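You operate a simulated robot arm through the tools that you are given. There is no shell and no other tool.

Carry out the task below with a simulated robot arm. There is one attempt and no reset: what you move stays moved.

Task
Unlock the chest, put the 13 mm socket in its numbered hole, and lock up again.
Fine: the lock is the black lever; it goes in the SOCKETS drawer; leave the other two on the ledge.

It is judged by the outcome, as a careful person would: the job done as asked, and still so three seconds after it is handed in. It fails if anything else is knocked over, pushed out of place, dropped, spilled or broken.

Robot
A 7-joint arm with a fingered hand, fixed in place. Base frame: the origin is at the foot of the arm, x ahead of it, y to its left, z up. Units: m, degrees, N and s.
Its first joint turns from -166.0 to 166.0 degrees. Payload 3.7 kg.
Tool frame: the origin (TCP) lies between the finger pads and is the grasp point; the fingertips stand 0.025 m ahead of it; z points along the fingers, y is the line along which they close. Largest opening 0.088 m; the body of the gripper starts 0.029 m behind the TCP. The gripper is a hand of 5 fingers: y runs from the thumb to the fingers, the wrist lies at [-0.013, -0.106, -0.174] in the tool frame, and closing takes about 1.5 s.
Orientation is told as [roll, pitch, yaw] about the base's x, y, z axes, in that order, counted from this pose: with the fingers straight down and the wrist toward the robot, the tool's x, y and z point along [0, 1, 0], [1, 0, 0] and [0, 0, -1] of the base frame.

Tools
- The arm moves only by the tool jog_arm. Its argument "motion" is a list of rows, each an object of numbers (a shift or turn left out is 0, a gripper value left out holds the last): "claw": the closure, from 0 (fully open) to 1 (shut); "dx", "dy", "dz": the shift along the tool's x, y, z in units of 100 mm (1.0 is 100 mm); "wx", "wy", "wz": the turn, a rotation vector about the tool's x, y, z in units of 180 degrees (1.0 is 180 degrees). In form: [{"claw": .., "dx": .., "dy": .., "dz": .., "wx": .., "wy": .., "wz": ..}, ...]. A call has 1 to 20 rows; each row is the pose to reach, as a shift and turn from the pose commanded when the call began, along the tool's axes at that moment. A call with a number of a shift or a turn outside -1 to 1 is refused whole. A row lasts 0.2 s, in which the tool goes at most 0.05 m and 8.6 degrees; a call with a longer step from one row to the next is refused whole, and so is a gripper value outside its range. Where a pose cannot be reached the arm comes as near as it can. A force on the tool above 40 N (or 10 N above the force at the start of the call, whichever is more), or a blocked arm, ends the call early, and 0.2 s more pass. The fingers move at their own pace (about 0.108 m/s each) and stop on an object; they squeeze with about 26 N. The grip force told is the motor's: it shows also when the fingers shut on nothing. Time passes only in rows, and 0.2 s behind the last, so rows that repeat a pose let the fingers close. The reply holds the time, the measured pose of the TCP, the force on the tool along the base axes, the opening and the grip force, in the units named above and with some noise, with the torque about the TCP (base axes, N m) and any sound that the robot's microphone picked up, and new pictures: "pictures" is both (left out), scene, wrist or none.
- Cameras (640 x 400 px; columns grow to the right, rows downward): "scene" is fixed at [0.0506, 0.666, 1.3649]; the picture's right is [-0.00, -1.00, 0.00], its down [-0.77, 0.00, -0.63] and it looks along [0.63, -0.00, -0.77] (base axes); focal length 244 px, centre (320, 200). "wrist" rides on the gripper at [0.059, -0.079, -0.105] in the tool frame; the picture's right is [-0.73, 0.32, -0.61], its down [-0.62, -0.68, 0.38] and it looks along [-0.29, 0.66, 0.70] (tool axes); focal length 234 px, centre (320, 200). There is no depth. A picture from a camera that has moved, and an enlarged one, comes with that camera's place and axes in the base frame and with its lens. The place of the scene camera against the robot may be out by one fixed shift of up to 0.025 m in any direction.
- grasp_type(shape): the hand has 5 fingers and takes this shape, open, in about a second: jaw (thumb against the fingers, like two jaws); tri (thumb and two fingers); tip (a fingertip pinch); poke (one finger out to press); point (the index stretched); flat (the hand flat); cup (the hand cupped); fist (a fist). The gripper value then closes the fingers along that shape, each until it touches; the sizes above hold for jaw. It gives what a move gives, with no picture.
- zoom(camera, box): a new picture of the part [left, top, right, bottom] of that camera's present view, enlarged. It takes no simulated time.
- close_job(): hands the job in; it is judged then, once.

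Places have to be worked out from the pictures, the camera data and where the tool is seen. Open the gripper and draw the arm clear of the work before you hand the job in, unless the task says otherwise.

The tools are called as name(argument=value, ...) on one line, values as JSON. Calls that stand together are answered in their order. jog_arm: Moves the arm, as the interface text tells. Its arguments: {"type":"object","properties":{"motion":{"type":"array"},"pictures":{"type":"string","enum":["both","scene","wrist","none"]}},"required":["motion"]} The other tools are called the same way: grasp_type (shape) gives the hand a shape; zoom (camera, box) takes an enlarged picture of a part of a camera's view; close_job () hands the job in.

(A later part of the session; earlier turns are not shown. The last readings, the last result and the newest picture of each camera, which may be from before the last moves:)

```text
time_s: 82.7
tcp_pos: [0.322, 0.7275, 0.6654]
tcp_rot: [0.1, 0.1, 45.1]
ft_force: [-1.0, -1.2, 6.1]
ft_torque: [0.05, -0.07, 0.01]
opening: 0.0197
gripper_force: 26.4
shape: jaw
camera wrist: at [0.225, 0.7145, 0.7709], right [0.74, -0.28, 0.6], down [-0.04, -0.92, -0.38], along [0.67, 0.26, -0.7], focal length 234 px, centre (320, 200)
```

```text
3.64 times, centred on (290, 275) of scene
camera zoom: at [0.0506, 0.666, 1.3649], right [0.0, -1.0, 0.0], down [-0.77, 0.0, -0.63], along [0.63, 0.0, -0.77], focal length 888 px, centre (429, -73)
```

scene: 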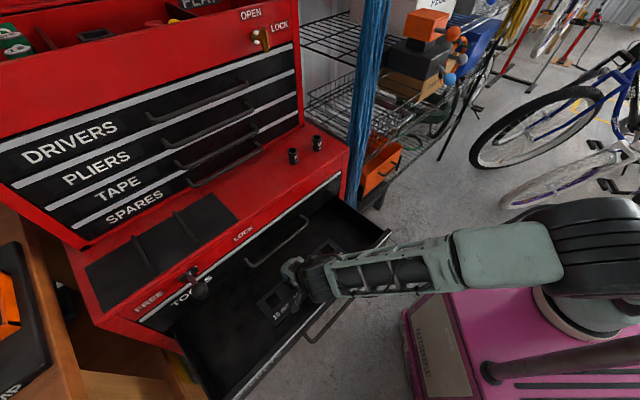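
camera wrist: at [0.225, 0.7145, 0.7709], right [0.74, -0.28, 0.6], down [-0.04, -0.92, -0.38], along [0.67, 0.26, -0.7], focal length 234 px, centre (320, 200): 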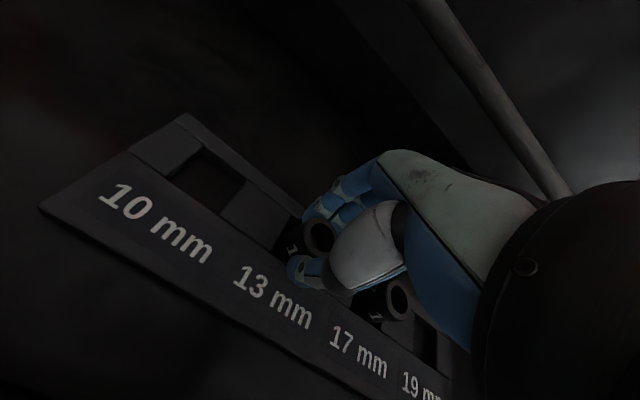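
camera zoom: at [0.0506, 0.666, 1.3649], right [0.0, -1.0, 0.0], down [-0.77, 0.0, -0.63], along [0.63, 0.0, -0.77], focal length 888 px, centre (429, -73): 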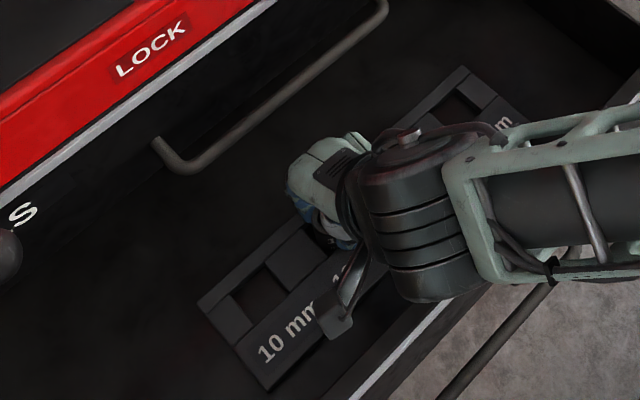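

A 6 N contact with the base about 11 mm below the tray top shows the socket has reached the hole floor. Its top also matches the height of the 17 mm socket beside it. I'll open the hand gently to release it.

jog_arm(motion=[{"claw": 0.75}, {"claw": 0.7}, {"claw": 0.65}, {"claw": 0.6}, {"claw": 0.55}, {"claw": 0.5}, {"claw": 0.5}], pictures="wrist")

zoom(camera="wrist", box=[230, 170, 390, 310])

```text
time_s: 84.3
tcp_pos: [0.3204, 0.7284, 0.6629]
tcp_rot: [0.1, 0.2, 45.2]
ft_force: [-0.1, -0.4, 0.1]
ft_torque: [0.01, -0.02, -0.01]
opening: 0.0435
gripper_force: 0.2
shape: jaw
camera wrist: at [0.2251, 0.7144, 0.7699], right [0.74, -0.28, 0.6], down [-0.04, -0.92, -0.38], along [0.67, 0.26, -0.7], focal length 234 px, centre (320, 200)
```

wrist: 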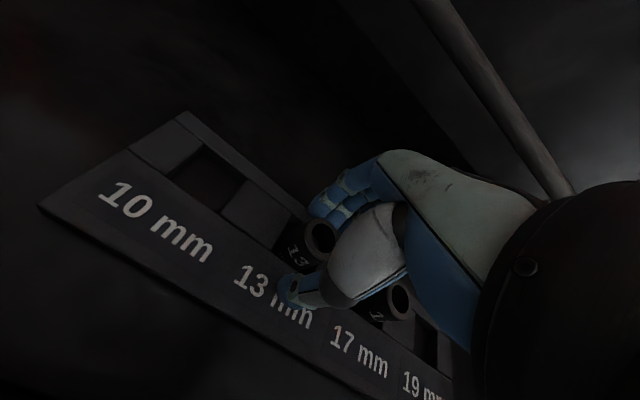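

```text
2.86 times, centred on (310, 240) of wrist
camera zoom: at [0.2251, 0.7144, 0.7699], right [0.74, -0.28, 0.6], down [-0.04, -0.92, -0.38], along [0.67, 0.26, -0.7], focal length 669 px, centre (349, 86)
```

zoom: 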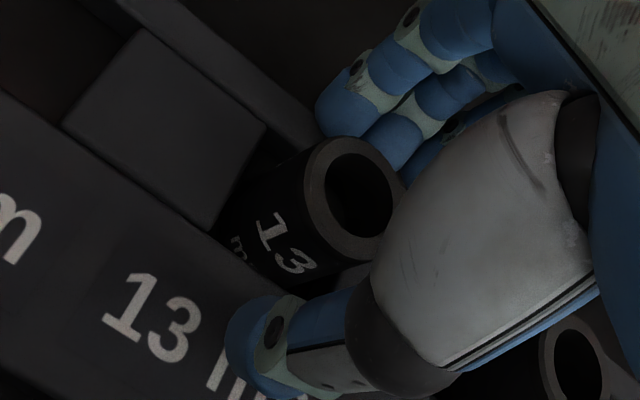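

The socket stands in the 13 mm hole and is released. I'll raise the hand straight up.

jog_arm(motion=[{"dz": -0.1}, {"dz": -0.2}, {"dz": -0.35}, {"dz": -0.5}, {"dz": -0.7}, {"dz": -0.9}], pictures="both")

zoom(camera="wrist", box=[60, 180, 380, 390])

```text
time_s: 85.7
tcp_pos: [0.3224, 0.727, 0.7547]
tcp_rot: [0.1, 0.2, 45.2]
ft_force: [0.3, -0.4, 0.0]
ft_torque: [-0.01, -0.06, 0.0]
opening: 0.0436
gripper_force: 0.0
shape: jaw
camera wrist: at [0.2252, 0.7142, 0.8603], right [0.74, -0.28, 0.6], down [-0.04, -0.92, -0.38], along [0.67, 0.26, -0.7], focal length 234 px, centre (320, 200)
```

scene: 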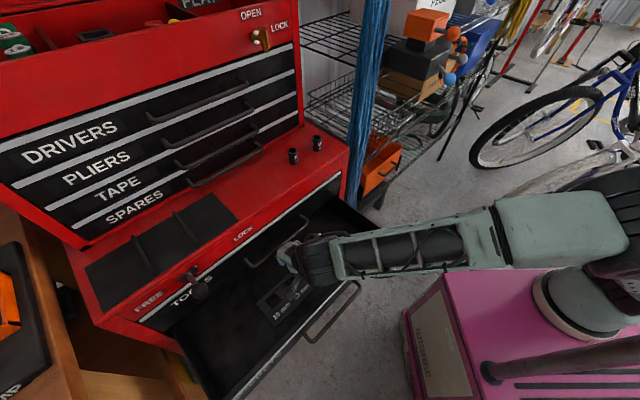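
wrist: 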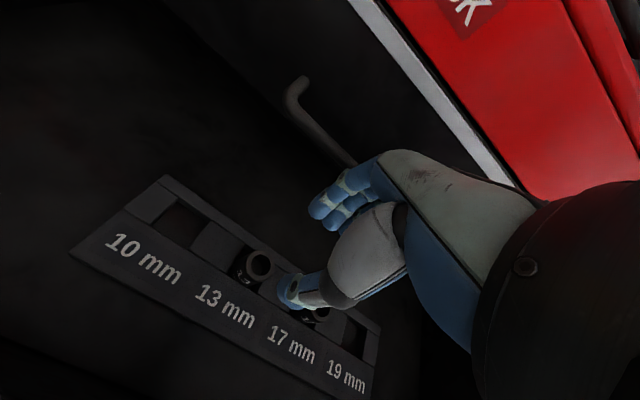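

```text
1.90 times, centred on (220, 285) of wrist
camera zoom: at [0.2252, 0.7142, 0.8603], right [0.74, -0.28, 0.6], down [-0.04, -0.92, -0.38], along [0.67, 0.26, -0.7], focal length 446 px, centre (510, 38)
```

zoom: 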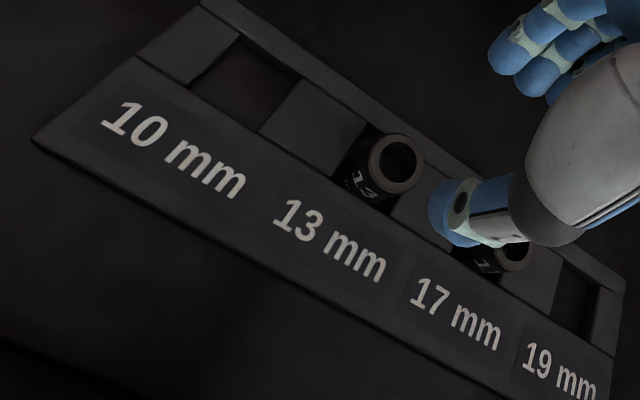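

The 13 mm socket is standing properly in its hole. Now I'll close up: rise, then move left to the drawer front so I can push it in the same way I pulled it out.

jog_arm(motion=[{"dz": -0.2}, {"dz": -0.4}, {"dz": -0.6}, {"dz": -0.8, "dx": 0.1, "dy": -0.1}, {"dz": -0.9, "dx": 0.25, "dy": -0.2}, {"dz": -0.9, "dx": 0.4, "dy": -0.35}, {"dz": -0.9, "dx": 0.55, "dy": -0.5}, {"dz": -0.9, "dx": 0.7, "dy": -0.65}], pictures="none")

jog_arm(motion=[{"claw": 0.1, "dx": 0.12, "dy": -0.1}, {"dx": 0.25, "dy": -0.2}, {"dx": 0.37, "dy": -0.3}, {"dx": 0.5, "dy": -0.4}, {"dx": 0.63, "dy": -0.53}], pictures="both")

```text
time_s: 87.5
tcp_pos: [0.2323, 0.7326, 0.8453]
tcp_rot: [0.2, 0.1, 44.8]
ft_force: [0.6, -0.7, 0.3]
ft_torque: [-0.04, -0.01, -0.03]
opening: 0.0435
gripper_force: 0.0
shape: jaw
```

```text
time_s: 88.9
tcp_pos: [0.1842, 0.7427, 0.8531]
tcp_rot: [1.1, 0.2, 42.8]
ft_force: [-0.3, -0.5, -0.2]
ft_torque: [-0.02, -0.03, 0.03]
opening: 0.079
gripper_force: 0.1
shape: jaw
stopped in row 5: the arm was blocked; the commanded pose is now the measured one
camera wrist: at [0.0893, 0.7321, 0.9613], right [0.74, -0.32, 0.59], down [-0.08, -0.92, -0.39], along [0.67, 0.24, -0.7], focal length 234 px, centre (320, 200)
```

scene: 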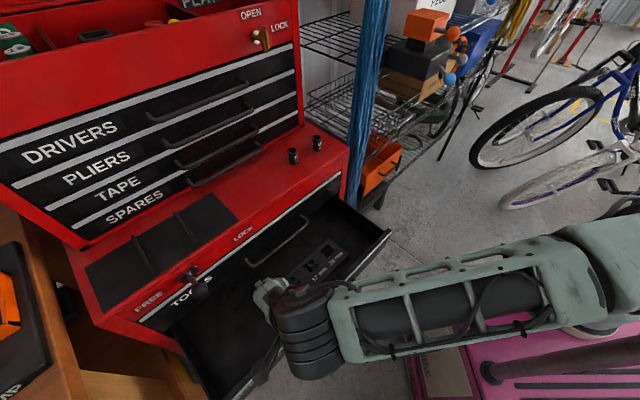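
wrist: 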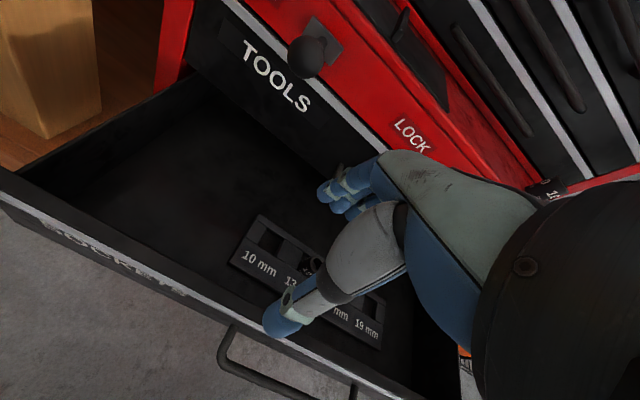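

The arm is tight in this high, close-in region, but lower down it was fine before. I'll descend first, staying above the panel top, and straighten the yaw.

jog_arm(motion=[{"dz": 0.2, "wz": -0.004}, {"dz": 0.4, "wz": -0.008}, {"dz": 0.6, "wz": -0.012}, {"dz": 0.8, "wz": -0.012}, {"dz": 0.9, "wz": -0.012}], pictures="wrist")

```text
time_s: 90.3
tcp_pos: [0.198, 0.7465, 0.7834]
tcp_rot: [2.4, -0.4, 43.9]
ft_force: [0.4, -0.2, 0.2]
ft_torque: [-0.01, -0.02, -0.01]
opening: 0.0792
gripper_force: 0.0
shape: jaw
stopped in row 5: the arm was blocked; the commanded pose is now the measured one
camera wrist: at [0.103, 0.7304, 0.8911], right [0.75, -0.32, 0.58], down [-0.07, -0.91, -0.41], along [0.66, 0.27, -0.7], focal length 234 px, centre (320, 200)
```

wrist: 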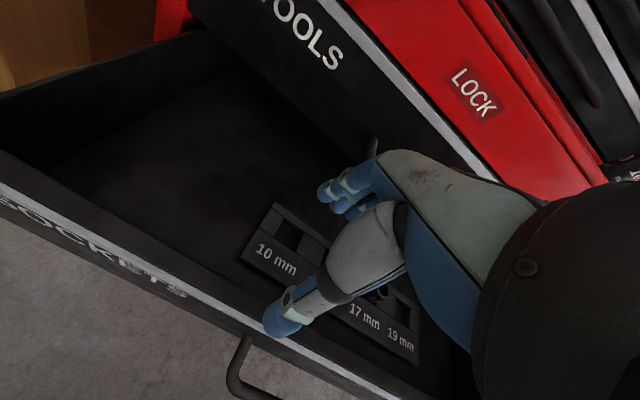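

The arm body is being held by something upstream, with no tool force. I'll look at the scene to see what's close.

zoom(camera="scene", box=[220, 180, 640, 400])

```text
1.52 times, centred on (430, 290) of scene
camera zoom: at [0.0506, 0.666, 1.3649], right [0.0, -1.0, 0.0], down [-0.77, 0.0, -0.63], along [0.63, 0.0, -0.77], focal length 372 px, centre (152, 63)
```

zoom: 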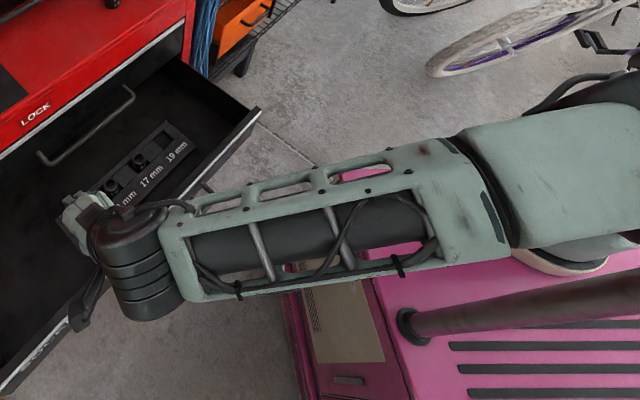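

The forearm passes close over the pink cabinet when the hand is near. Further left the elbow is less folded, so I'll shift left about 7 cm along the drawer front and then back slightly.

jog_arm(motion=[{"dx": 0.15, "wx": 0.0}, {"dx": 0.3}, {"dx": 0.45}, {"dx": 0.6}, {"dx": 0.7, "dy": -0.05}, {"dx": 0.7, "dy": -0.15}, {"dx": 0.7, "dy": -0.22}], pictures="both")

```text
time_s: 92.1
tcp_pos: [0.1537, 0.7843, 0.7759]
tcp_rot: [1.6, -0.4, 42.4]
ft_force: [0.4, 0.6, -0.1]
ft_torque: [0.01, 0.01, -0.01]
opening: 0.0793
gripper_force: 0.0
shape: jaw
stopped in row 7: the arm was blocked; the commanded pose is now the measured one
camera wrist: at [0.0578, 0.773, 0.8832], right [0.74, -0.33, 0.59], down [-0.09, -0.91, -0.4], along [0.67, 0.25, -0.7], focal length 234 px, centre (320, 200)
```

scene: 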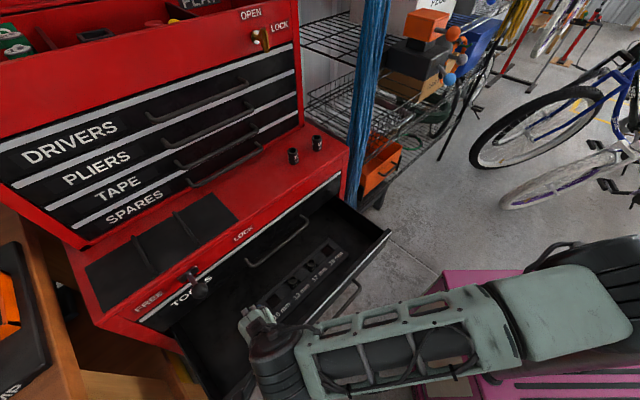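
wrist: 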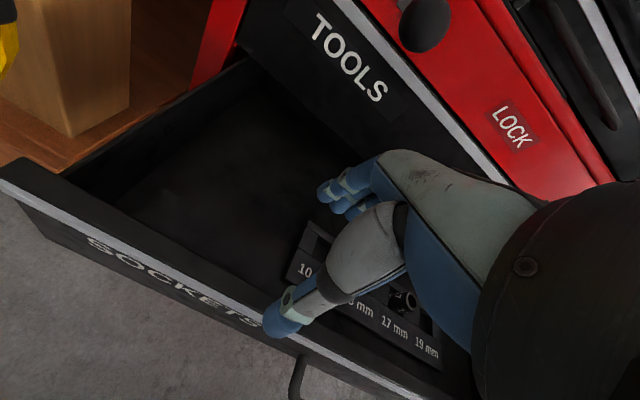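

The arm is blocked from moving any closer at this height. Tilting the fingertips back about 12° around the wrist brings the grasp point over the panel without moving the forearm. I'll do that.

jog_arm(motion=[{"dy": -0.07, "dz": 0.03, "wx": 0.017}, {"dy": -0.14, "dz": 0.07, "wx": 0.034}, {"dy": -0.21, "dz": 0.11, "wx": 0.05}, {"dy": -0.28, "dz": 0.15, "wx": 0.067}], pictures="wrist")

zoom(camera="wrist", box=[140, 150, 400, 370])

```text
time_s: 93.1
tcp_pos: [0.117, 0.7628, 0.7628]
tcp_rot: [1.7, 11.5, 43.5]
ft_force: [-0.3, 0.1, -0.5]
ft_torque: [0.02, -0.03, 0.02]
opening: 0.0788
gripper_force: 0.0
shape: jaw
camera wrist: at [0.0384, 0.7663, 0.8843], right [0.83, -0.24, 0.51], down [-0.12, -0.96, -0.26], along [0.55, 0.15, -0.82], focal length 234 px, centre (320, 200)
```

wrist: 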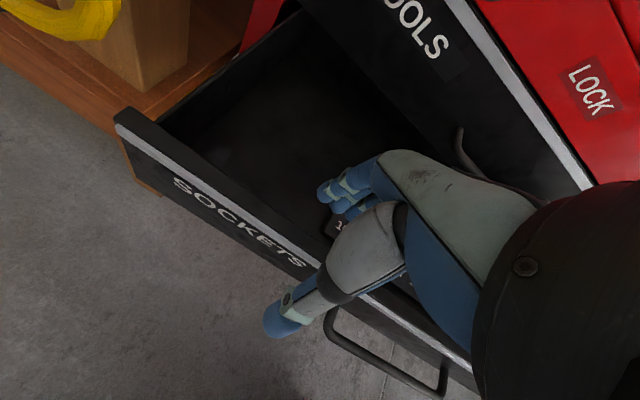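

```text
1.82 times, centred on (270, 260) of wrist
camera zoom: at [0.0384, 0.7663, 0.8843], right [0.83, -0.24, 0.51], down [-0.12, -0.96, -0.26], along [0.55, 0.15, -0.82], focal length 426 px, centre (411, 91)
```

zoom: 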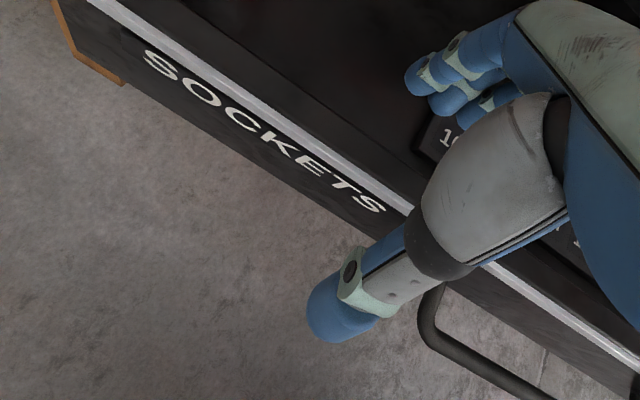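

The thumb is outside the panel and the fingers are inside. I'll go straight down 5.5 cm.

jog_arm(motion=[{"dy": 0.03, "dz": 0.14}, {"dy": 0.06, "dz": 0.28}, {"dy": 0.085, "dz": 0.42}, {"dy": 0.11, "dz": 0.54}], pictures="wrist")

zoom(camera="wrist", box=[140, 150, 400, 370])

```text
time_s: 94.1
tcp_pos: [0.1163, 0.7635, 0.7093]
tcp_rot: [1.5, 11.5, 43.4]
ft_force: [-0.7, -0.2, 0.2]
ft_torque: [-0.03, 0.01, 0.01]
opening: 0.0792
gripper_force: 0.1
shape: jaw
camera wrist: at [0.0386, 0.7672, 0.8301], right [0.82, -0.24, 0.51], down [-0.12, -0.96, -0.26], along [0.55, 0.15, -0.82], focal length 234 px, centre (320, 200)
```

wrist: 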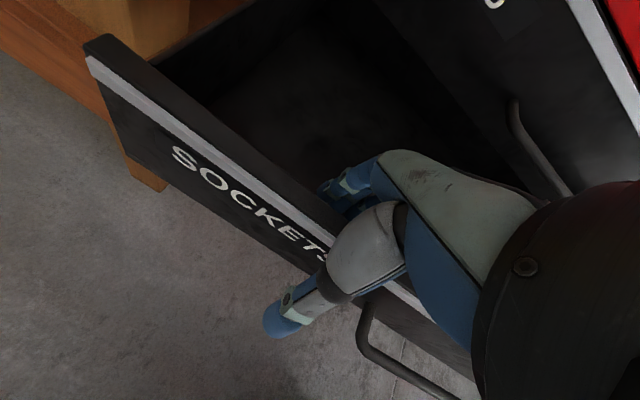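

```text
1.82 times, centred on (270, 260) of wrist
camera zoom: at [0.0386, 0.7672, 0.8301], right [0.82, -0.24, 0.51], down [-0.12, -0.96, -0.26], along [0.55, 0.15, -0.82], focal length 426 px, centre (411, 91)
```

zoom: 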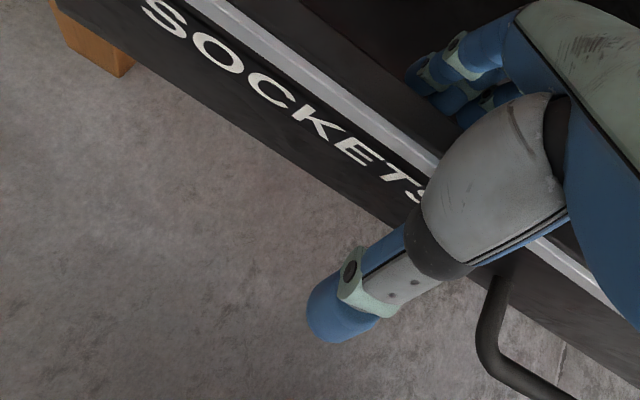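

The hand is straddling the panel correctly. I'll grip it and push the drawer in 10 cm slowly.

jog_arm(motion=[{"claw": 0.6}, {"claw": 1.0}, {"claw": 1.0}, {"claw": 1.0}, {"claw": 1.0}, {"claw": 1.0}, {"claw": 1.0}, {"dy": 0.12, "dz": -0.025}, {"dy": 0.24, "dz": -0.05}, {"dy": 0.36, "dz": -0.074}, {"dy": 0.48, "dz": -0.098}, {"dy": 0.6, "dz": -0.122}, {"dy": 0.72, "dz": -0.147}, {"dy": 0.84, "dz": -0.17}, {"dy": 0.96, "dz": -0.196}], pictures="both")

```text
time_s: 97.3
tcp_pos: [0.187, 0.832, 0.7089]
tcp_rot: [1.5, 11.5, 43.5]
ft_force: [-9.2, 9.4, 2.9]
ft_torque: [0.3, 0.02, 0.3]
opening: 0.0103
gripper_force: 26.2
shape: jaw
camera wrist: at [0.1087, 0.8347, 0.8298], right [0.83, -0.24, 0.51], down [-0.12, -0.96, -0.26], along [0.55, 0.15, -0.82], focal length 234 px, centre (320, 200)
```

scene: 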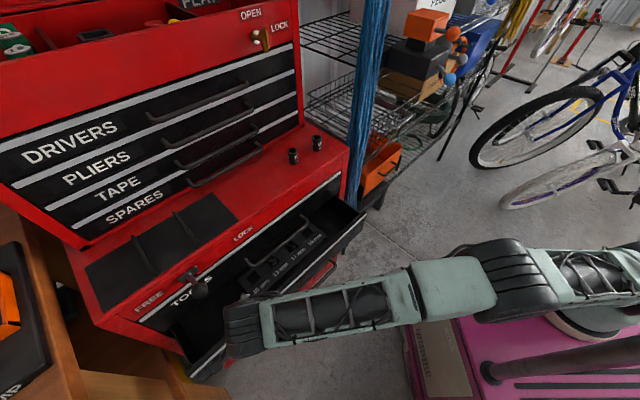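
wrist: 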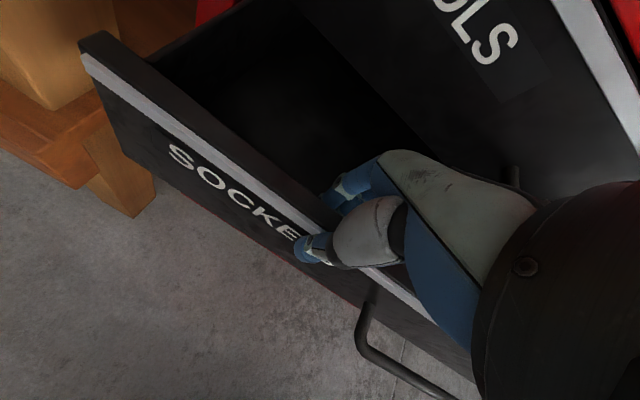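

The drawer is in by 10 cm. This pose is near its outer reach, so I'll let go and rise just enough to clear the panel, then switch to pushing on the handle with a horizontal hand as before.

jog_arm(motion=[{"claw": 0.1}, {"claw": 0.1}, {"claw": 0.1}, {"claw": 0.1}, {"claw": 0.1}, {"dy": -0.03, "dz": -0.13}, {"dy": -0.06, "dz": -0.26}, {"dy": -0.085, "dz": -0.4}, {"dy": -0.11, "dz": -0.52}], pictures="wrist")

```text
time_s: 99.3
tcp_pos: [0.1883, 0.8303, 0.7604]
tcp_rot: [1.5, 11.6, 43.5]
ft_force: [-0.3, -0.2, 0.0]
ft_torque: [0.04, 0.01, 0.0]
opening: 0.0793
gripper_force: 0.0
shape: jaw
camera wrist: at [0.1098, 0.8334, 0.8827], right [0.82, -0.24, 0.51], down [-0.12, -0.96, -0.26], along [0.55, 0.15, -0.82], focal length 234 px, centre (320, 200)
```

wrist: 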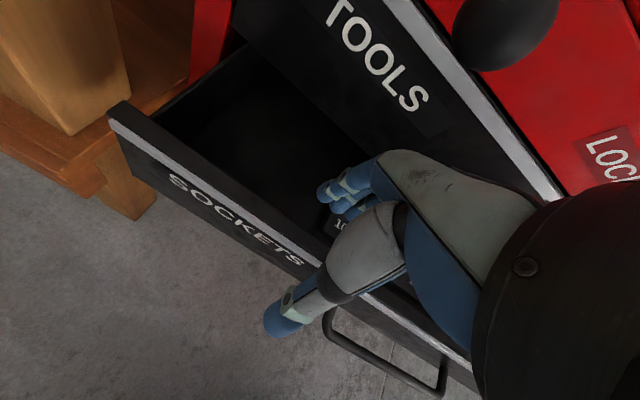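

The hand is clear of the panel. I'll back away from the drawer along -u, then rotate the hand forward in the open space in front of it.

jog_arm(motion=[{"dy": -0.18, "dz": 0.04}, {"dy": -0.36, "dz": 0.07}, {"dy": -0.54, "dz": 0.11}, {"dy": -0.72, "dz": 0.15}, {"dy": -0.9, "dz": 0.18}], pictures="none")

jog_arm(motion=[{"wx": -0.03}, {"wx": -0.06}, {"wx": -0.1, "dx": -0.1}, {"wx": -0.14, "dx": -0.2}, {"wx": -0.18, "dx": -0.3}, {"wx": -0.22, "dx": -0.4}, {"wx": -0.26, "dx": -0.5}, {"wx": -0.3, "dx": -0.6}], pictures="both")

```text
time_s: 100.5
tcp_pos: [0.1209, 0.7679, 0.7633]
tcp_rot: [1.5, 11.5, 43.4]
ft_force: [0.5, -0.3, 0.9]
ft_torque: [0.0, 0.01, -0.02]
opening: 0.079
gripper_force: 0.1
shape: jaw
```

```text
time_s: 101.5
tcp_pos: [0.303, 0.7639, 0.763]
tcp_rot: [2.2, -12.2, 31.3]
ft_force: [-11.6, -12.3, -3.2]
ft_torque: [-0.11, 0.11, -0.35]
opening: 0.0715
gripper_force: 0.1
shape: jaw
stopped in row 5: the arm was blocked; the commanded pose is now the measured one
camera wrist: at [0.1904, 0.7597, 0.8521], right [0.55, -0.54, 0.63], down [-0.18, -0.82, -0.54], along [0.81, 0.19, -0.55], focal length 234 px, centre (320, 200)
```

scene: 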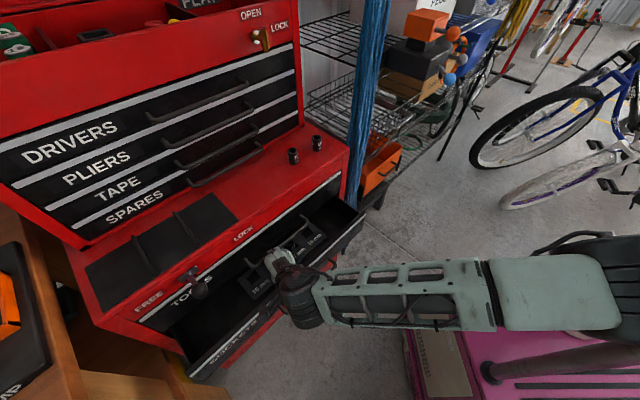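
wrist: 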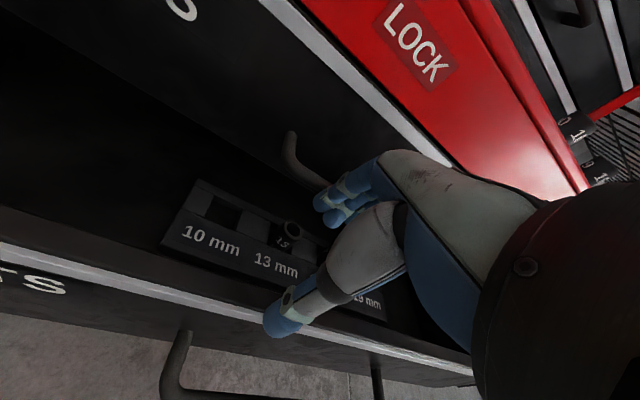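

The arm's joints jumped to another configuration and the hand landed against the TOOLS handle at about 17 N. The sockets are all still in place. I'll back off and up immediately.

jog_arm(motion=[{"dx": -0.02, "dy": -0.08, "dz": -0.1}, {"dx": -0.04, "dy": -0.16, "dz": -0.22}, {"dx": -0.06, "dy": -0.22, "dz": -0.36}, {"dx": -0.06, "dy": -0.22, "dz": -0.5}, {"dx": -0.06, "dy": -0.22, "dz": -0.65}, {"dx": -0.06, "dy": -0.22, "dz": -0.8}], pictures="both")

```text
time_s: 103.1
tcp_pos: [0.3275, 0.7388, 0.7705]
tcp_rot: [-3.6, -11.9, 28.6]
ft_force: [-4.5, -9.3, -0.7]
ft_torque: [-0.07, 0.06, -0.3]
opening: 0.0764
gripper_force: 0.1
shape: jaw
stopped in row 6: the arm was blocked; the commanded pose is now the measured one
camera wrist: at [0.2108, 0.7491, 0.8547], right [0.49, -0.52, 0.7], down [-0.21, -0.85, -0.48], along [0.85, 0.08, -0.53], focal length 234 px, centre (320, 200)
```

scene: 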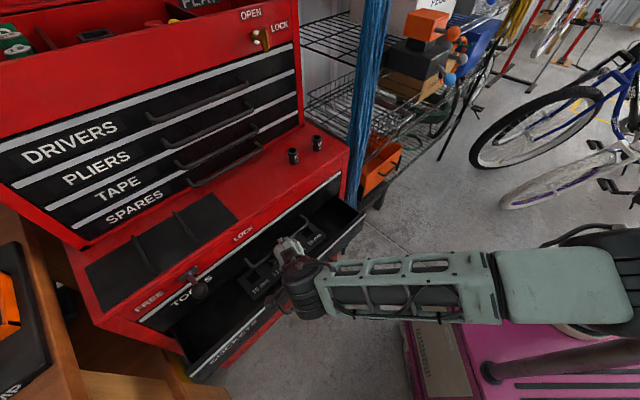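
wrist: 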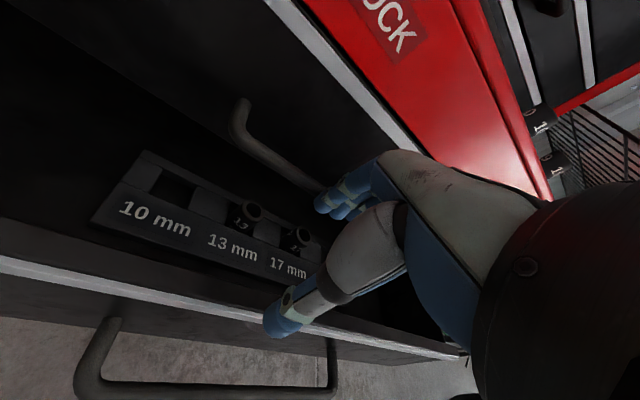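

The fingers are still lightly against the TOOLS handle and the arm is cramped. I'll narrow the hand to remove that contact, then try a small pure lift.

jog_arm(motion=[{"claw": 0.6}, {"claw": 0.6}, {"claw": 0.6}, {"claw": 0.6}], pictures="none")

jog_arm(motion=[{"dz": -0.08}, {"dz": -0.16}, {"dz": -0.24}], pictures="both")

```text
time_s: 104.3
tcp_pos: [0.3334, 0.737, 0.7712]
tcp_rot: [-3.6, -12.2, 28.2]
ft_force: [0.3, -0.1, -0.4]
ft_torque: [-0.01, -0.02, -0.03]
opening: 0.0352
gripper_force: 0.1
shape: jaw
stopped in row 4: the arm was blocked; the commanded pose is now the measured one
```

```text
time_s: 105.3
tcp_pos: [0.336, 0.7338, 0.7783]
tcp_rot: [-4.9, -12.0, 28.0]
ft_force: [0.3, -0.5, -1.3]
ft_torque: [0.0, 0.01, 0.01]
opening: 0.0353
gripper_force: 0.0
shape: jaw
stopped in row 3: the arm was blocked; the commanded pose is now the measured one
camera wrist: at [0.2174, 0.749, 0.8605], right [0.47, -0.51, 0.72], down [-0.22, -0.86, -0.46], along [0.85, 0.06, -0.52], focal length 234 px, centre (320, 200)
```

scene: 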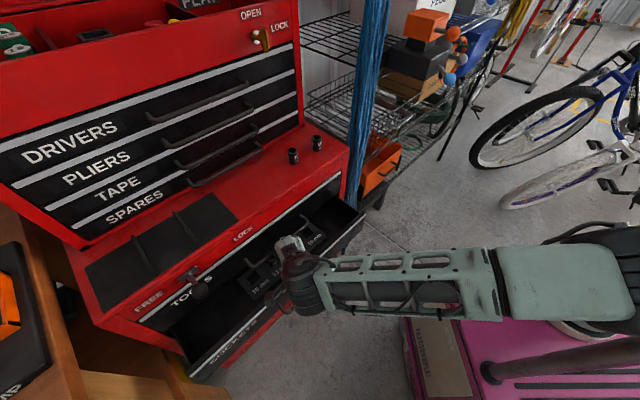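
wrist: 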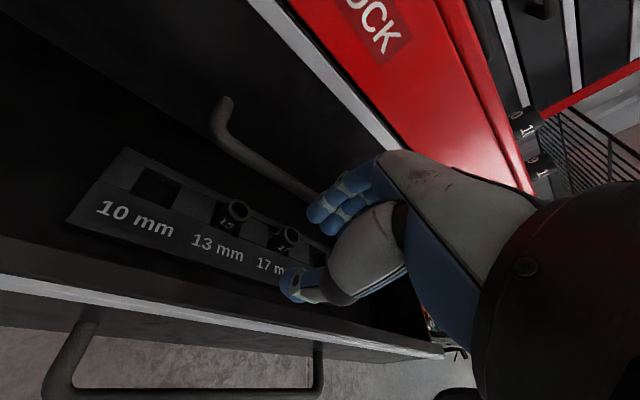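

There's no tool force, so this looks like the wrist joints fighting near an awkward orientation rather than a collision. I'll bring the hand back to the level, 45° yaw orientation that worked well here, with a small back-off.

jog_arm(motion=[{"dx": -0.015, "dy": -0.05, "dz": -0.01, "wx": 0.012, "wy": 0.005, "wz": -0.018}, {"dx": -0.03, "dy": -0.1, "dz": -0.02, "wx": 0.025, "wy": 0.01, "wz": -0.036}, {"dx": -0.045, "dy": -0.15, "dz": -0.03, "wx": 0.04, "wy": 0.016, "wz": -0.056}, {"dx": -0.06, "dy": -0.19, "dz": -0.03, "wx": 0.054, "wy": 0.022, "wz": -0.075}, {"dx": -0.06, "dy": -0.19, "dz": -0.03, "wx": 0.067, "wy": 0.027, "wz": -0.094}], pictures="both")

```text
time_s: 106.5
tcp_pos: [0.3103, 0.7164, 0.7874]
tcp_rot: [-0.9, 0.6, 45.0]
ft_force: [0.0, 0.1, 0.2]
ft_torque: [0.03, -0.03, 0.0]
opening: 0.0354
gripper_force: 0.0
shape: jaw
camera wrist: at [0.2133, 0.7046, 0.8933], right [0.74, -0.27, 0.62], down [-0.04, -0.93, -0.37], along [0.67, 0.25, -0.7], focal length 234 px, centre (320, 200)
```

scene: 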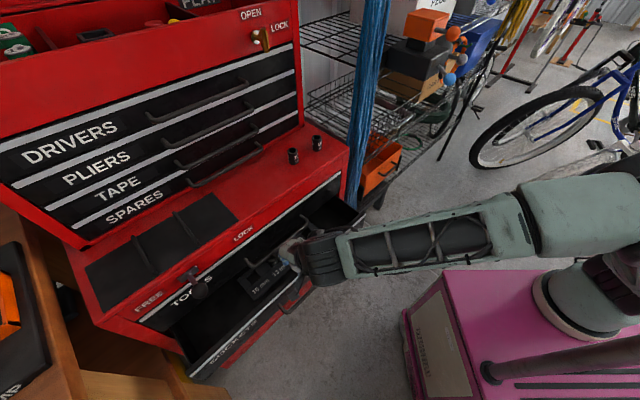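
wrist: 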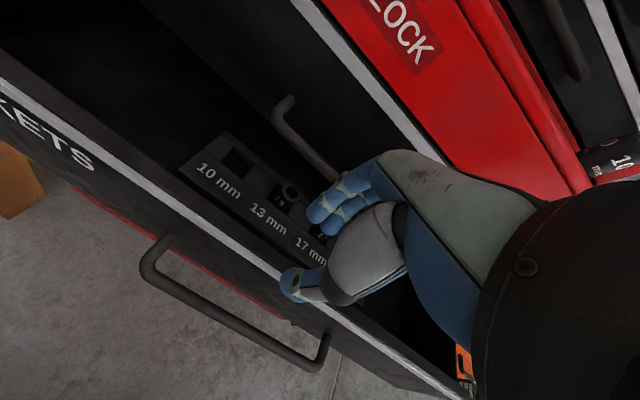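

The arm is back in its comfortable configuration, level at (0.310, 0.716, 0.787). I'll rise vertically, then follow the route I used successfully before to get the hand horizontal in front of the handle.

jog_arm(motion=[{"dz": -0.2}, {"dz": -0.4}, {"dz": -0.6}, {"dz": -0.8}, {"dz": -1.0}], pictures="none")

jog_arm(motion=[{"dz": -0.1, "dy": -0.1, "dx": -0.05}, {"dz": -0.2, "dy": -0.25, "dx": -0.1}, {"dz": -0.3, "dy": -0.4, "dx": -0.15}, {"dz": -0.4, "dy": -0.55, "dx": -0.2}, {"dz": -0.5, "dy": -0.7, "dx": -0.25}, {"dz": -0.5, "dy": -0.85, "dx": -0.32}, {"dz": -0.5, "dy": -0.97, "dx": -0.38}], pictures="both")

```text
time_s: 107.7
tcp_pos: [0.3116, 0.7186, 0.8887]
tcp_rot: [-1.0, 0.7, 44.7]
ft_force: [0.1, -0.6, 0.2]
ft_torque: [0.03, -0.02, -0.03]
opening: 0.0351
gripper_force: 0.0
shape: jaw
```

```text
time_s: 109.3
tcp_pos: [0.2684, 0.625, 0.9401]
tcp_rot: [-1.0, 0.6, 44.7]
ft_force: [0.4, 1.2, 0.3]
ft_torque: [0.03, 0.0, -0.02]
opening: 0.0352
gripper_force: 0.1
shape: jaw
camera wrist: at [0.1721, 0.613, 1.0446], right [0.74, -0.28, 0.62], down [-0.04, -0.93, -0.37], along [0.67, 0.24, -0.7], focal length 234 px, centre (320, 200)
```

scene: 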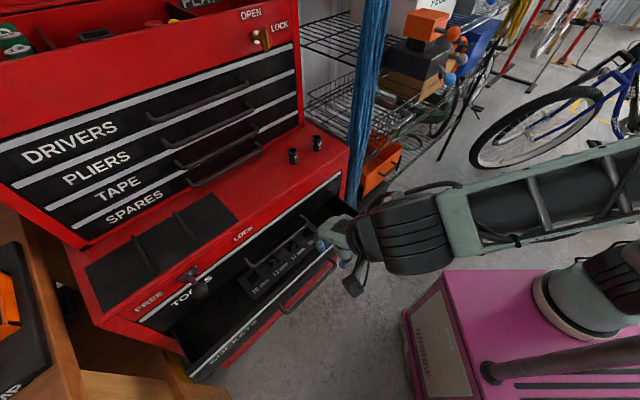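
wrist: 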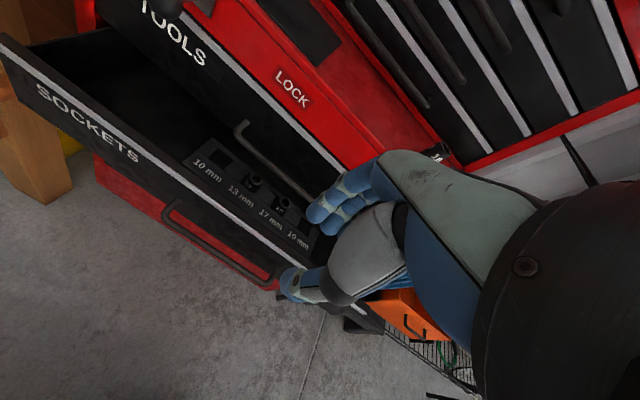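

I'm at the familiar staging point. I'll lower 5 cm, then repeat the tilt-and-lower motion that worked earlier.

jog_arm(motion=[{"dz": 0.2}, {"dz": 0.4}, {"dz": 0.53}], pictures="none")

jog_arm(motion=[{"dz": 0.15, "wx": -0.04}, {"dz": 0.3, "wx": -0.08}, {"dz": 0.45, "wx": -0.12}, {"dz": 0.6, "wx": -0.16}, {"dz": 0.75, "wx": -0.2}, {"dz": 0.9, "wx": -0.24}, {"dz": 1.0, "wx": -0.27}], pictures="both")

```text
time_s: 110.1
tcp_pos: [0.2694, 0.6212, 0.886]
tcp_rot: [-0.9, 0.5, 44.9]
ft_force: [-1.3, -0.2, 0.5]
ft_torque: [-0.01, -0.01, 0.02]
opening: 0.0355
gripper_force: 0.1
shape: jaw
```

```text
time_s: 111.6
tcp_pos: [0.2941, 0.6187, 0.883]
tcp_rot: [9.6, -48.1, 35.9]
ft_force: [-0.7, 0.5, 0.2]
ft_torque: [0.03, 0.02, 0.03]
opening: 0.0352
gripper_force: 0.0
shape: jaw
stopped in row 7: the arm was blocked; the commanded pose is now the measured one
camera wrist: at [0.1613, 0.5717, 0.9003], right [0.36, -0.75, 0.56], down [0.25, -0.5, -0.83], along [0.9, 0.44, 0.0], focal length 234 px, centre (320, 200)
```

scene: 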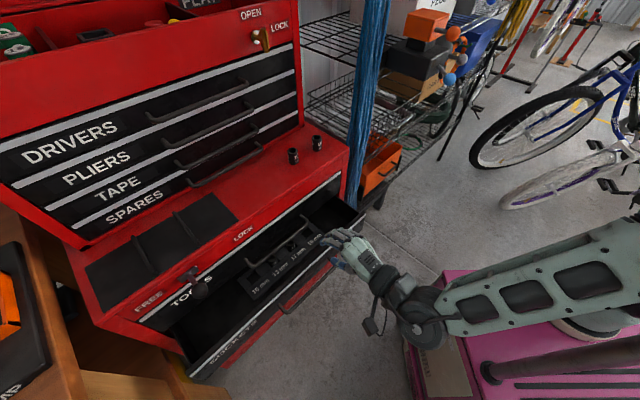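
wrist: 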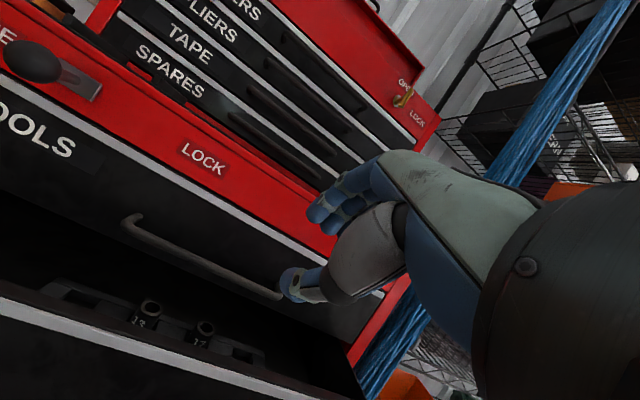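

The hand is in the horizontal-capable configuration, as before, just higher up. I'll lower it while finishing the rotation to horizontal and correcting the slight roll.

jog_arm(motion=[{"dx": -0.02, "dy": -0.15, "dz": 0.13, "wz": -0.01, "wx": -0.015}, {"dx": -0.04, "dy": -0.3, "dz": 0.26, "wz": -0.02, "wx": -0.03}, {"dx": -0.06, "dy": -0.45, "dz": 0.4, "wz": -0.03, "wx": -0.05}, {"dx": -0.08, "dy": -0.6, "dz": 0.53, "wz": -0.04, "wx": -0.07}, {"dx": -0.1, "dy": -0.75, "dz": 0.66, "wz": -0.048, "wx": -0.09}, {"dx": -0.11, "dy": -0.88, "dz": 0.78, "wz": -0.048, "wx": -0.11}], pictures="both")

```text
time_s: 113.0
tcp_pos: [0.2921, 0.6205, 0.7658]
tcp_rot: [-2.5, -68.7, 50.1]
ft_force: [-1.0, -0.6, -0.7]
ft_torque: [0.02, 0.0, 0.02]
opening: 0.0352
gripper_force: 0.1
shape: jaw
camera wrist: at [0.165, 0.5667, 0.729], right [0.23, -0.81, 0.53], down [0.54, -0.35, -0.76], along [0.81, 0.46, 0.36], focal length 234 px, centre (320, 200)
```

scene: 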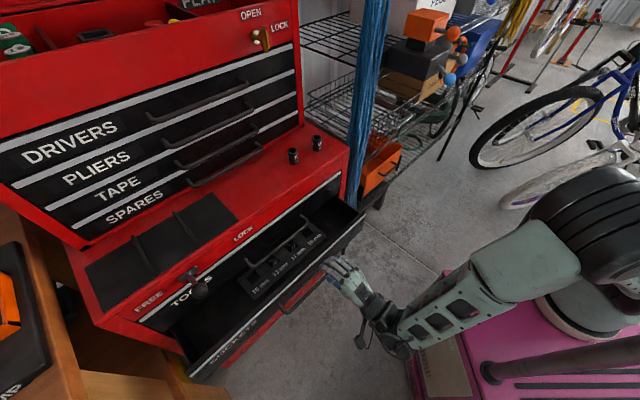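
wrist: 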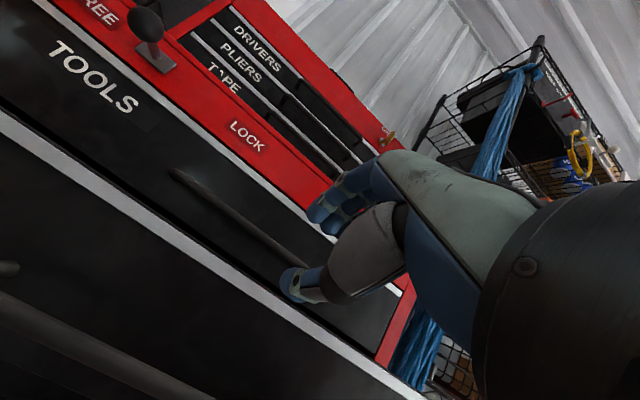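

Good. I'll lower another 10 cm, shift slightly left and back, and open the hand part way, finishing nearly horizontal in front of the SOCKETS handle.

jog_arm(motion=[{"claw": 0.2, "dx": 0.05, "dy": -0.2, "dz": 0.03, "wx": -0.02}, {"dx": 0.1, "dy": -0.4, "dz": 0.06, "wx": -0.04}, {"dx": 0.15, "dy": -0.6, "dz": 0.1, "wx": -0.06}, {"dx": 0.2, "dy": -0.8, "dz": 0.14, "wx": -0.08}, {"dx": 0.25, "dy": -1.0, "dz": 0.18, "wx": -0.1}, {"dx": 0.25, "dy": -1.0, "dz": 0.18, "wx": -0.11}], pictures="both")

```text
time_s: 114.4
tcp_pos: [0.262, 0.6211, 0.6653]
tcp_rot: [-34.2, -88.0, 81.9]
ft_force: [0.6, 0.0, 0.3]
ft_torque: [0.0, -0.02, 0.0]
opening: 0.0703
gripper_force: 0.1
shape: jaw
camera wrist: at [0.1475, 0.5819, 0.5886], right [0.13, -0.93, 0.35], down [0.72, -0.16, -0.68], along [0.69, 0.34, 0.64], focal length 234 px, centre (320, 200)
```

scene: 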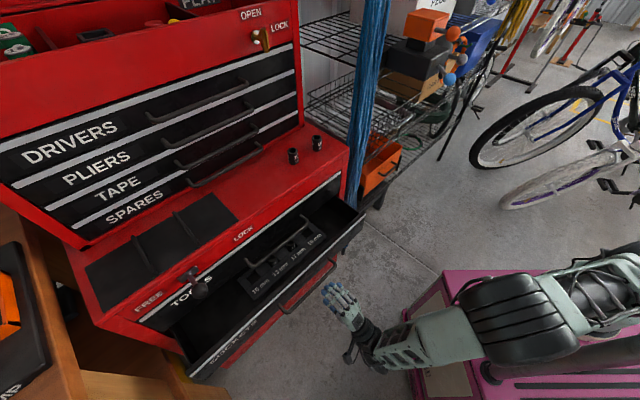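
wrist: 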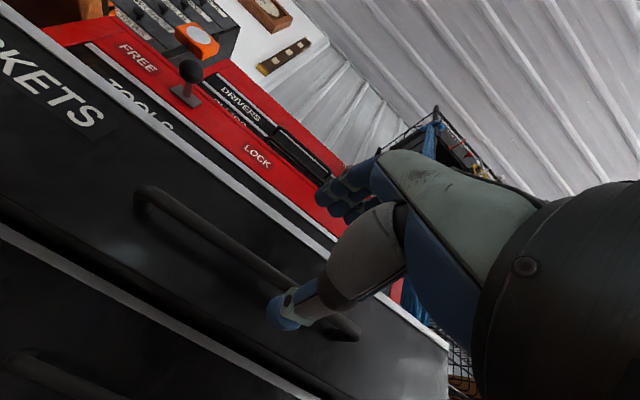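

I'm horizontal in front of the handle, about 2 cm too high and 6 cm away. I'll lower 1.9 cm, then slide forward so the bar sits between thumb and fingers.

jog_arm(motion=[{"dy": -0.1}, {"dy": -0.19}, {"dy": -0.19, "dz": 0.15}, {"dy": -0.19, "dz": 0.3}, {"dy": -0.19, "dz": 0.45}, {"dy": -0.19, "dz": 0.54}], pictures="both")

```text
time_s: 115.8
tcp_pos: [0.2978, 0.6606, 0.6441]
tcp_rot: [-32.4, -88.2, 80.0]
ft_force: [-0.3, -1.3, 0.2]
ft_torque: [-0.02, 0.01, 0.04]
opening: 0.0702
gripper_force: 0.0
shape: jaw
out of reach, approached as far as the arm can: row 1, 2
camera wrist: at [0.1842, 0.6203, 0.5672], right [0.13, -0.93, 0.35], down [0.72, -0.16, -0.68], along [0.69, 0.34, 0.64], focal length 234 px, centre (320, 200)
```

scene: 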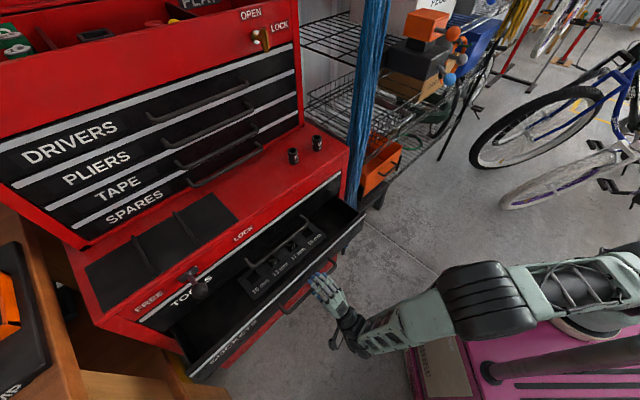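
wrist: 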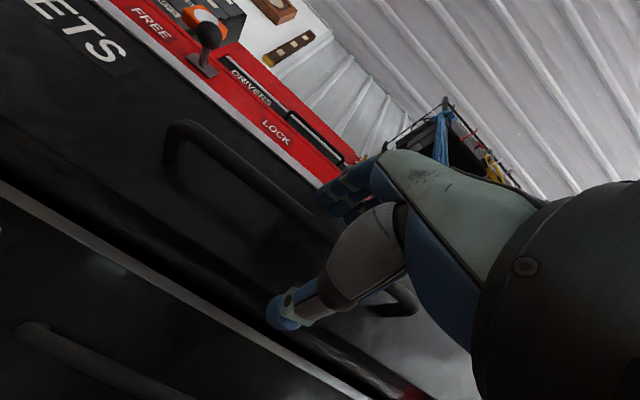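

The bar is between thumb and fingers. I'll close on it and push the drawer in.

jog_arm(motion=[{"claw": 0.6}, {"claw": 1.0}, {"claw": 1.0}, {"claw": 1.0}, {"claw": 1.0}, {"claw": 1.0}, {"dz": 0.12}, {"dz": 0.24}, {"dz": 0.36}, {"dz": 0.48}, {"dz": 0.6}, {"dz": 0.72}, {"dz": 0.84}], pictures="both")

```text
time_s: 118.6
tcp_pos: [0.354, 0.7231, 0.6433]
tcp_rot: [-32.9, -88.3, 80.4]
ft_force: [5.3, -3.2, -1.9]
ft_torque: [-0.06, -0.08, 0.02]
opening: 0.0
gripper_force: 26.2
shape: jaw
camera wrist: at [0.2397, 0.6823, 0.5663], right [0.13, -0.93, 0.35], down [0.72, -0.16, -0.68], along [0.69, 0.34, 0.64], focal length 234 px, centre (320, 200)
```

scene: 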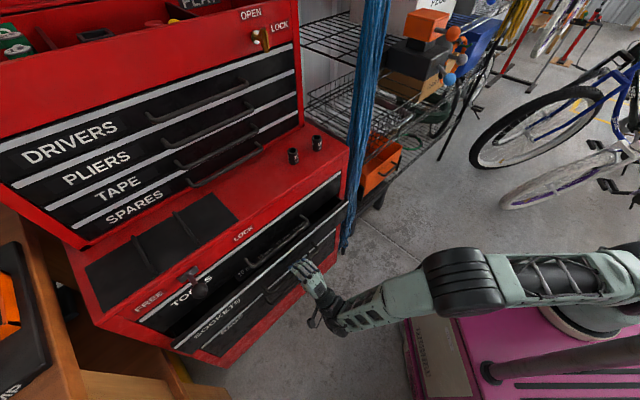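
wrist: 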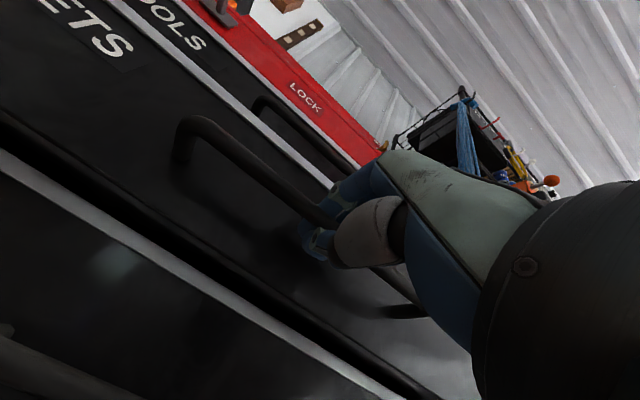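

The drawer is nearly closed, about 4 cm to go. I'll keep pushing slowly until it seats.

jog_arm(motion=[{"dz": 0.1}, {"dz": 0.2}, {"dz": 0.28}, {"dz": 0.34}, {"dz": 0.39}, {"dz": 0.43}, {"dz": 0.46}], pictures="both")

zoom(camera="scene", box=[120, 180, 380, 380])

```text
time_s: 120.2
tcp_pos: [0.3854, 0.7562, 0.641]
tcp_rot: [-32.4, -88.2, 80.1]
ft_force: [1.6, 1.4, 2.8]
ft_torque: [-0.12, -0.05, 0.1]
opening: 0.0002
gripper_force: 26.1
shape: jaw
camera wrist: at [0.2717, 0.7175, 0.5642], right [0.13, -0.93, 0.35], down [0.72, -0.16, -0.68], along [0.69, 0.34, 0.64], focal length 234 px, centre (320, 200)
```

scene: 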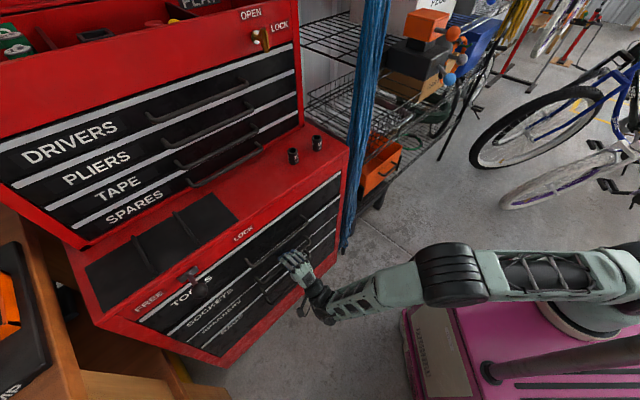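
wrist: 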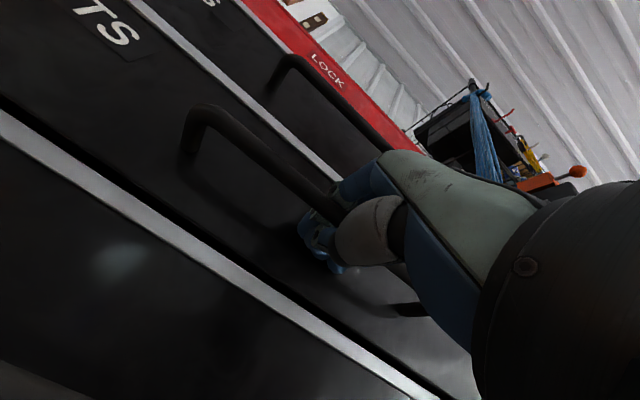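

```text
2.00 times, centred on (250, 280) of scene
camera zoom: at [0.0506, 0.666, 1.3649], right [0.0, -1.0, 0.0], down [-0.77, 0.0, -0.63], along [0.63, 0.0, -0.77], focal length 489 px, centre (460, 40)
```

zoom: 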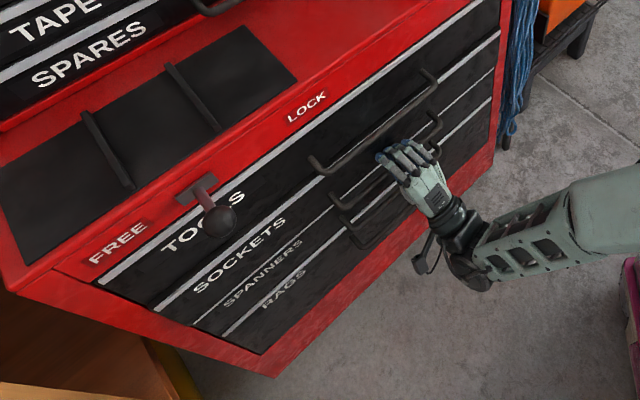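

The drawer looks closed, but the pushing force is still small. I'll compare with the very first picture and keep pressing until it bottoms out.

jog_arm(motion=[{"dz": 0.03}, {"dz": 0.06}, {"dz": 0.09}, {"dz": 0.12}], pictures="wrist")

zoom(camera="scene", box=[80, 220, 360, 395])

```text
time_s: 121.2
tcp_pos: [0.3899, 0.7651, 0.6405]
tcp_rot: [-32.9, -88.3, 80.6]
ft_force: [-17.0, -25.7, 8.9]
ft_torque: [0.23, -0.25, -0.08]
opening: 0.0
gripper_force: 26.3
shape: jaw
camera wrist: at [0.2764, 0.725, 0.5646], right [0.13, -0.93, 0.35], down [0.72, -0.16, -0.68], along [0.69, 0.34, 0.64], focal length 234 px, centre (320, 200)
```

wrist: 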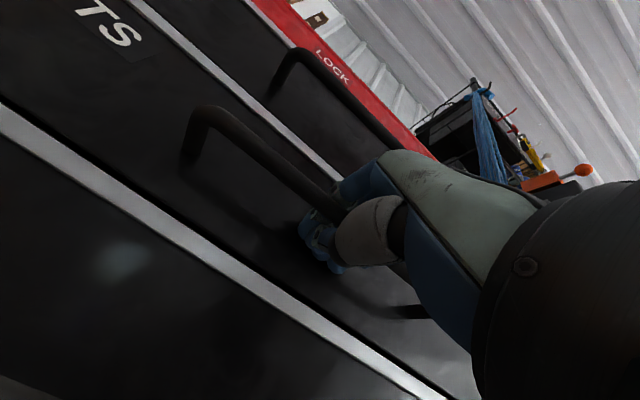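

```text
2.29 times, centred on (220, 308) of scene
camera zoom: at [0.0506, 0.666, 1.3649], right [0.0, -1.0, 0.0], down [-0.77, 0.0, -0.63], along [0.63, 0.0, -0.77], focal length 558 px, centre (549, -46)
```

zoom: 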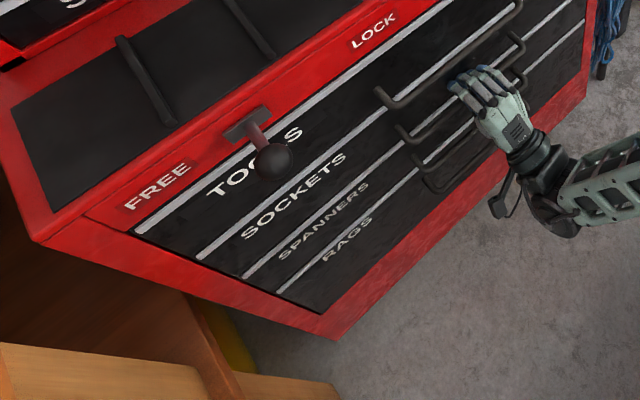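

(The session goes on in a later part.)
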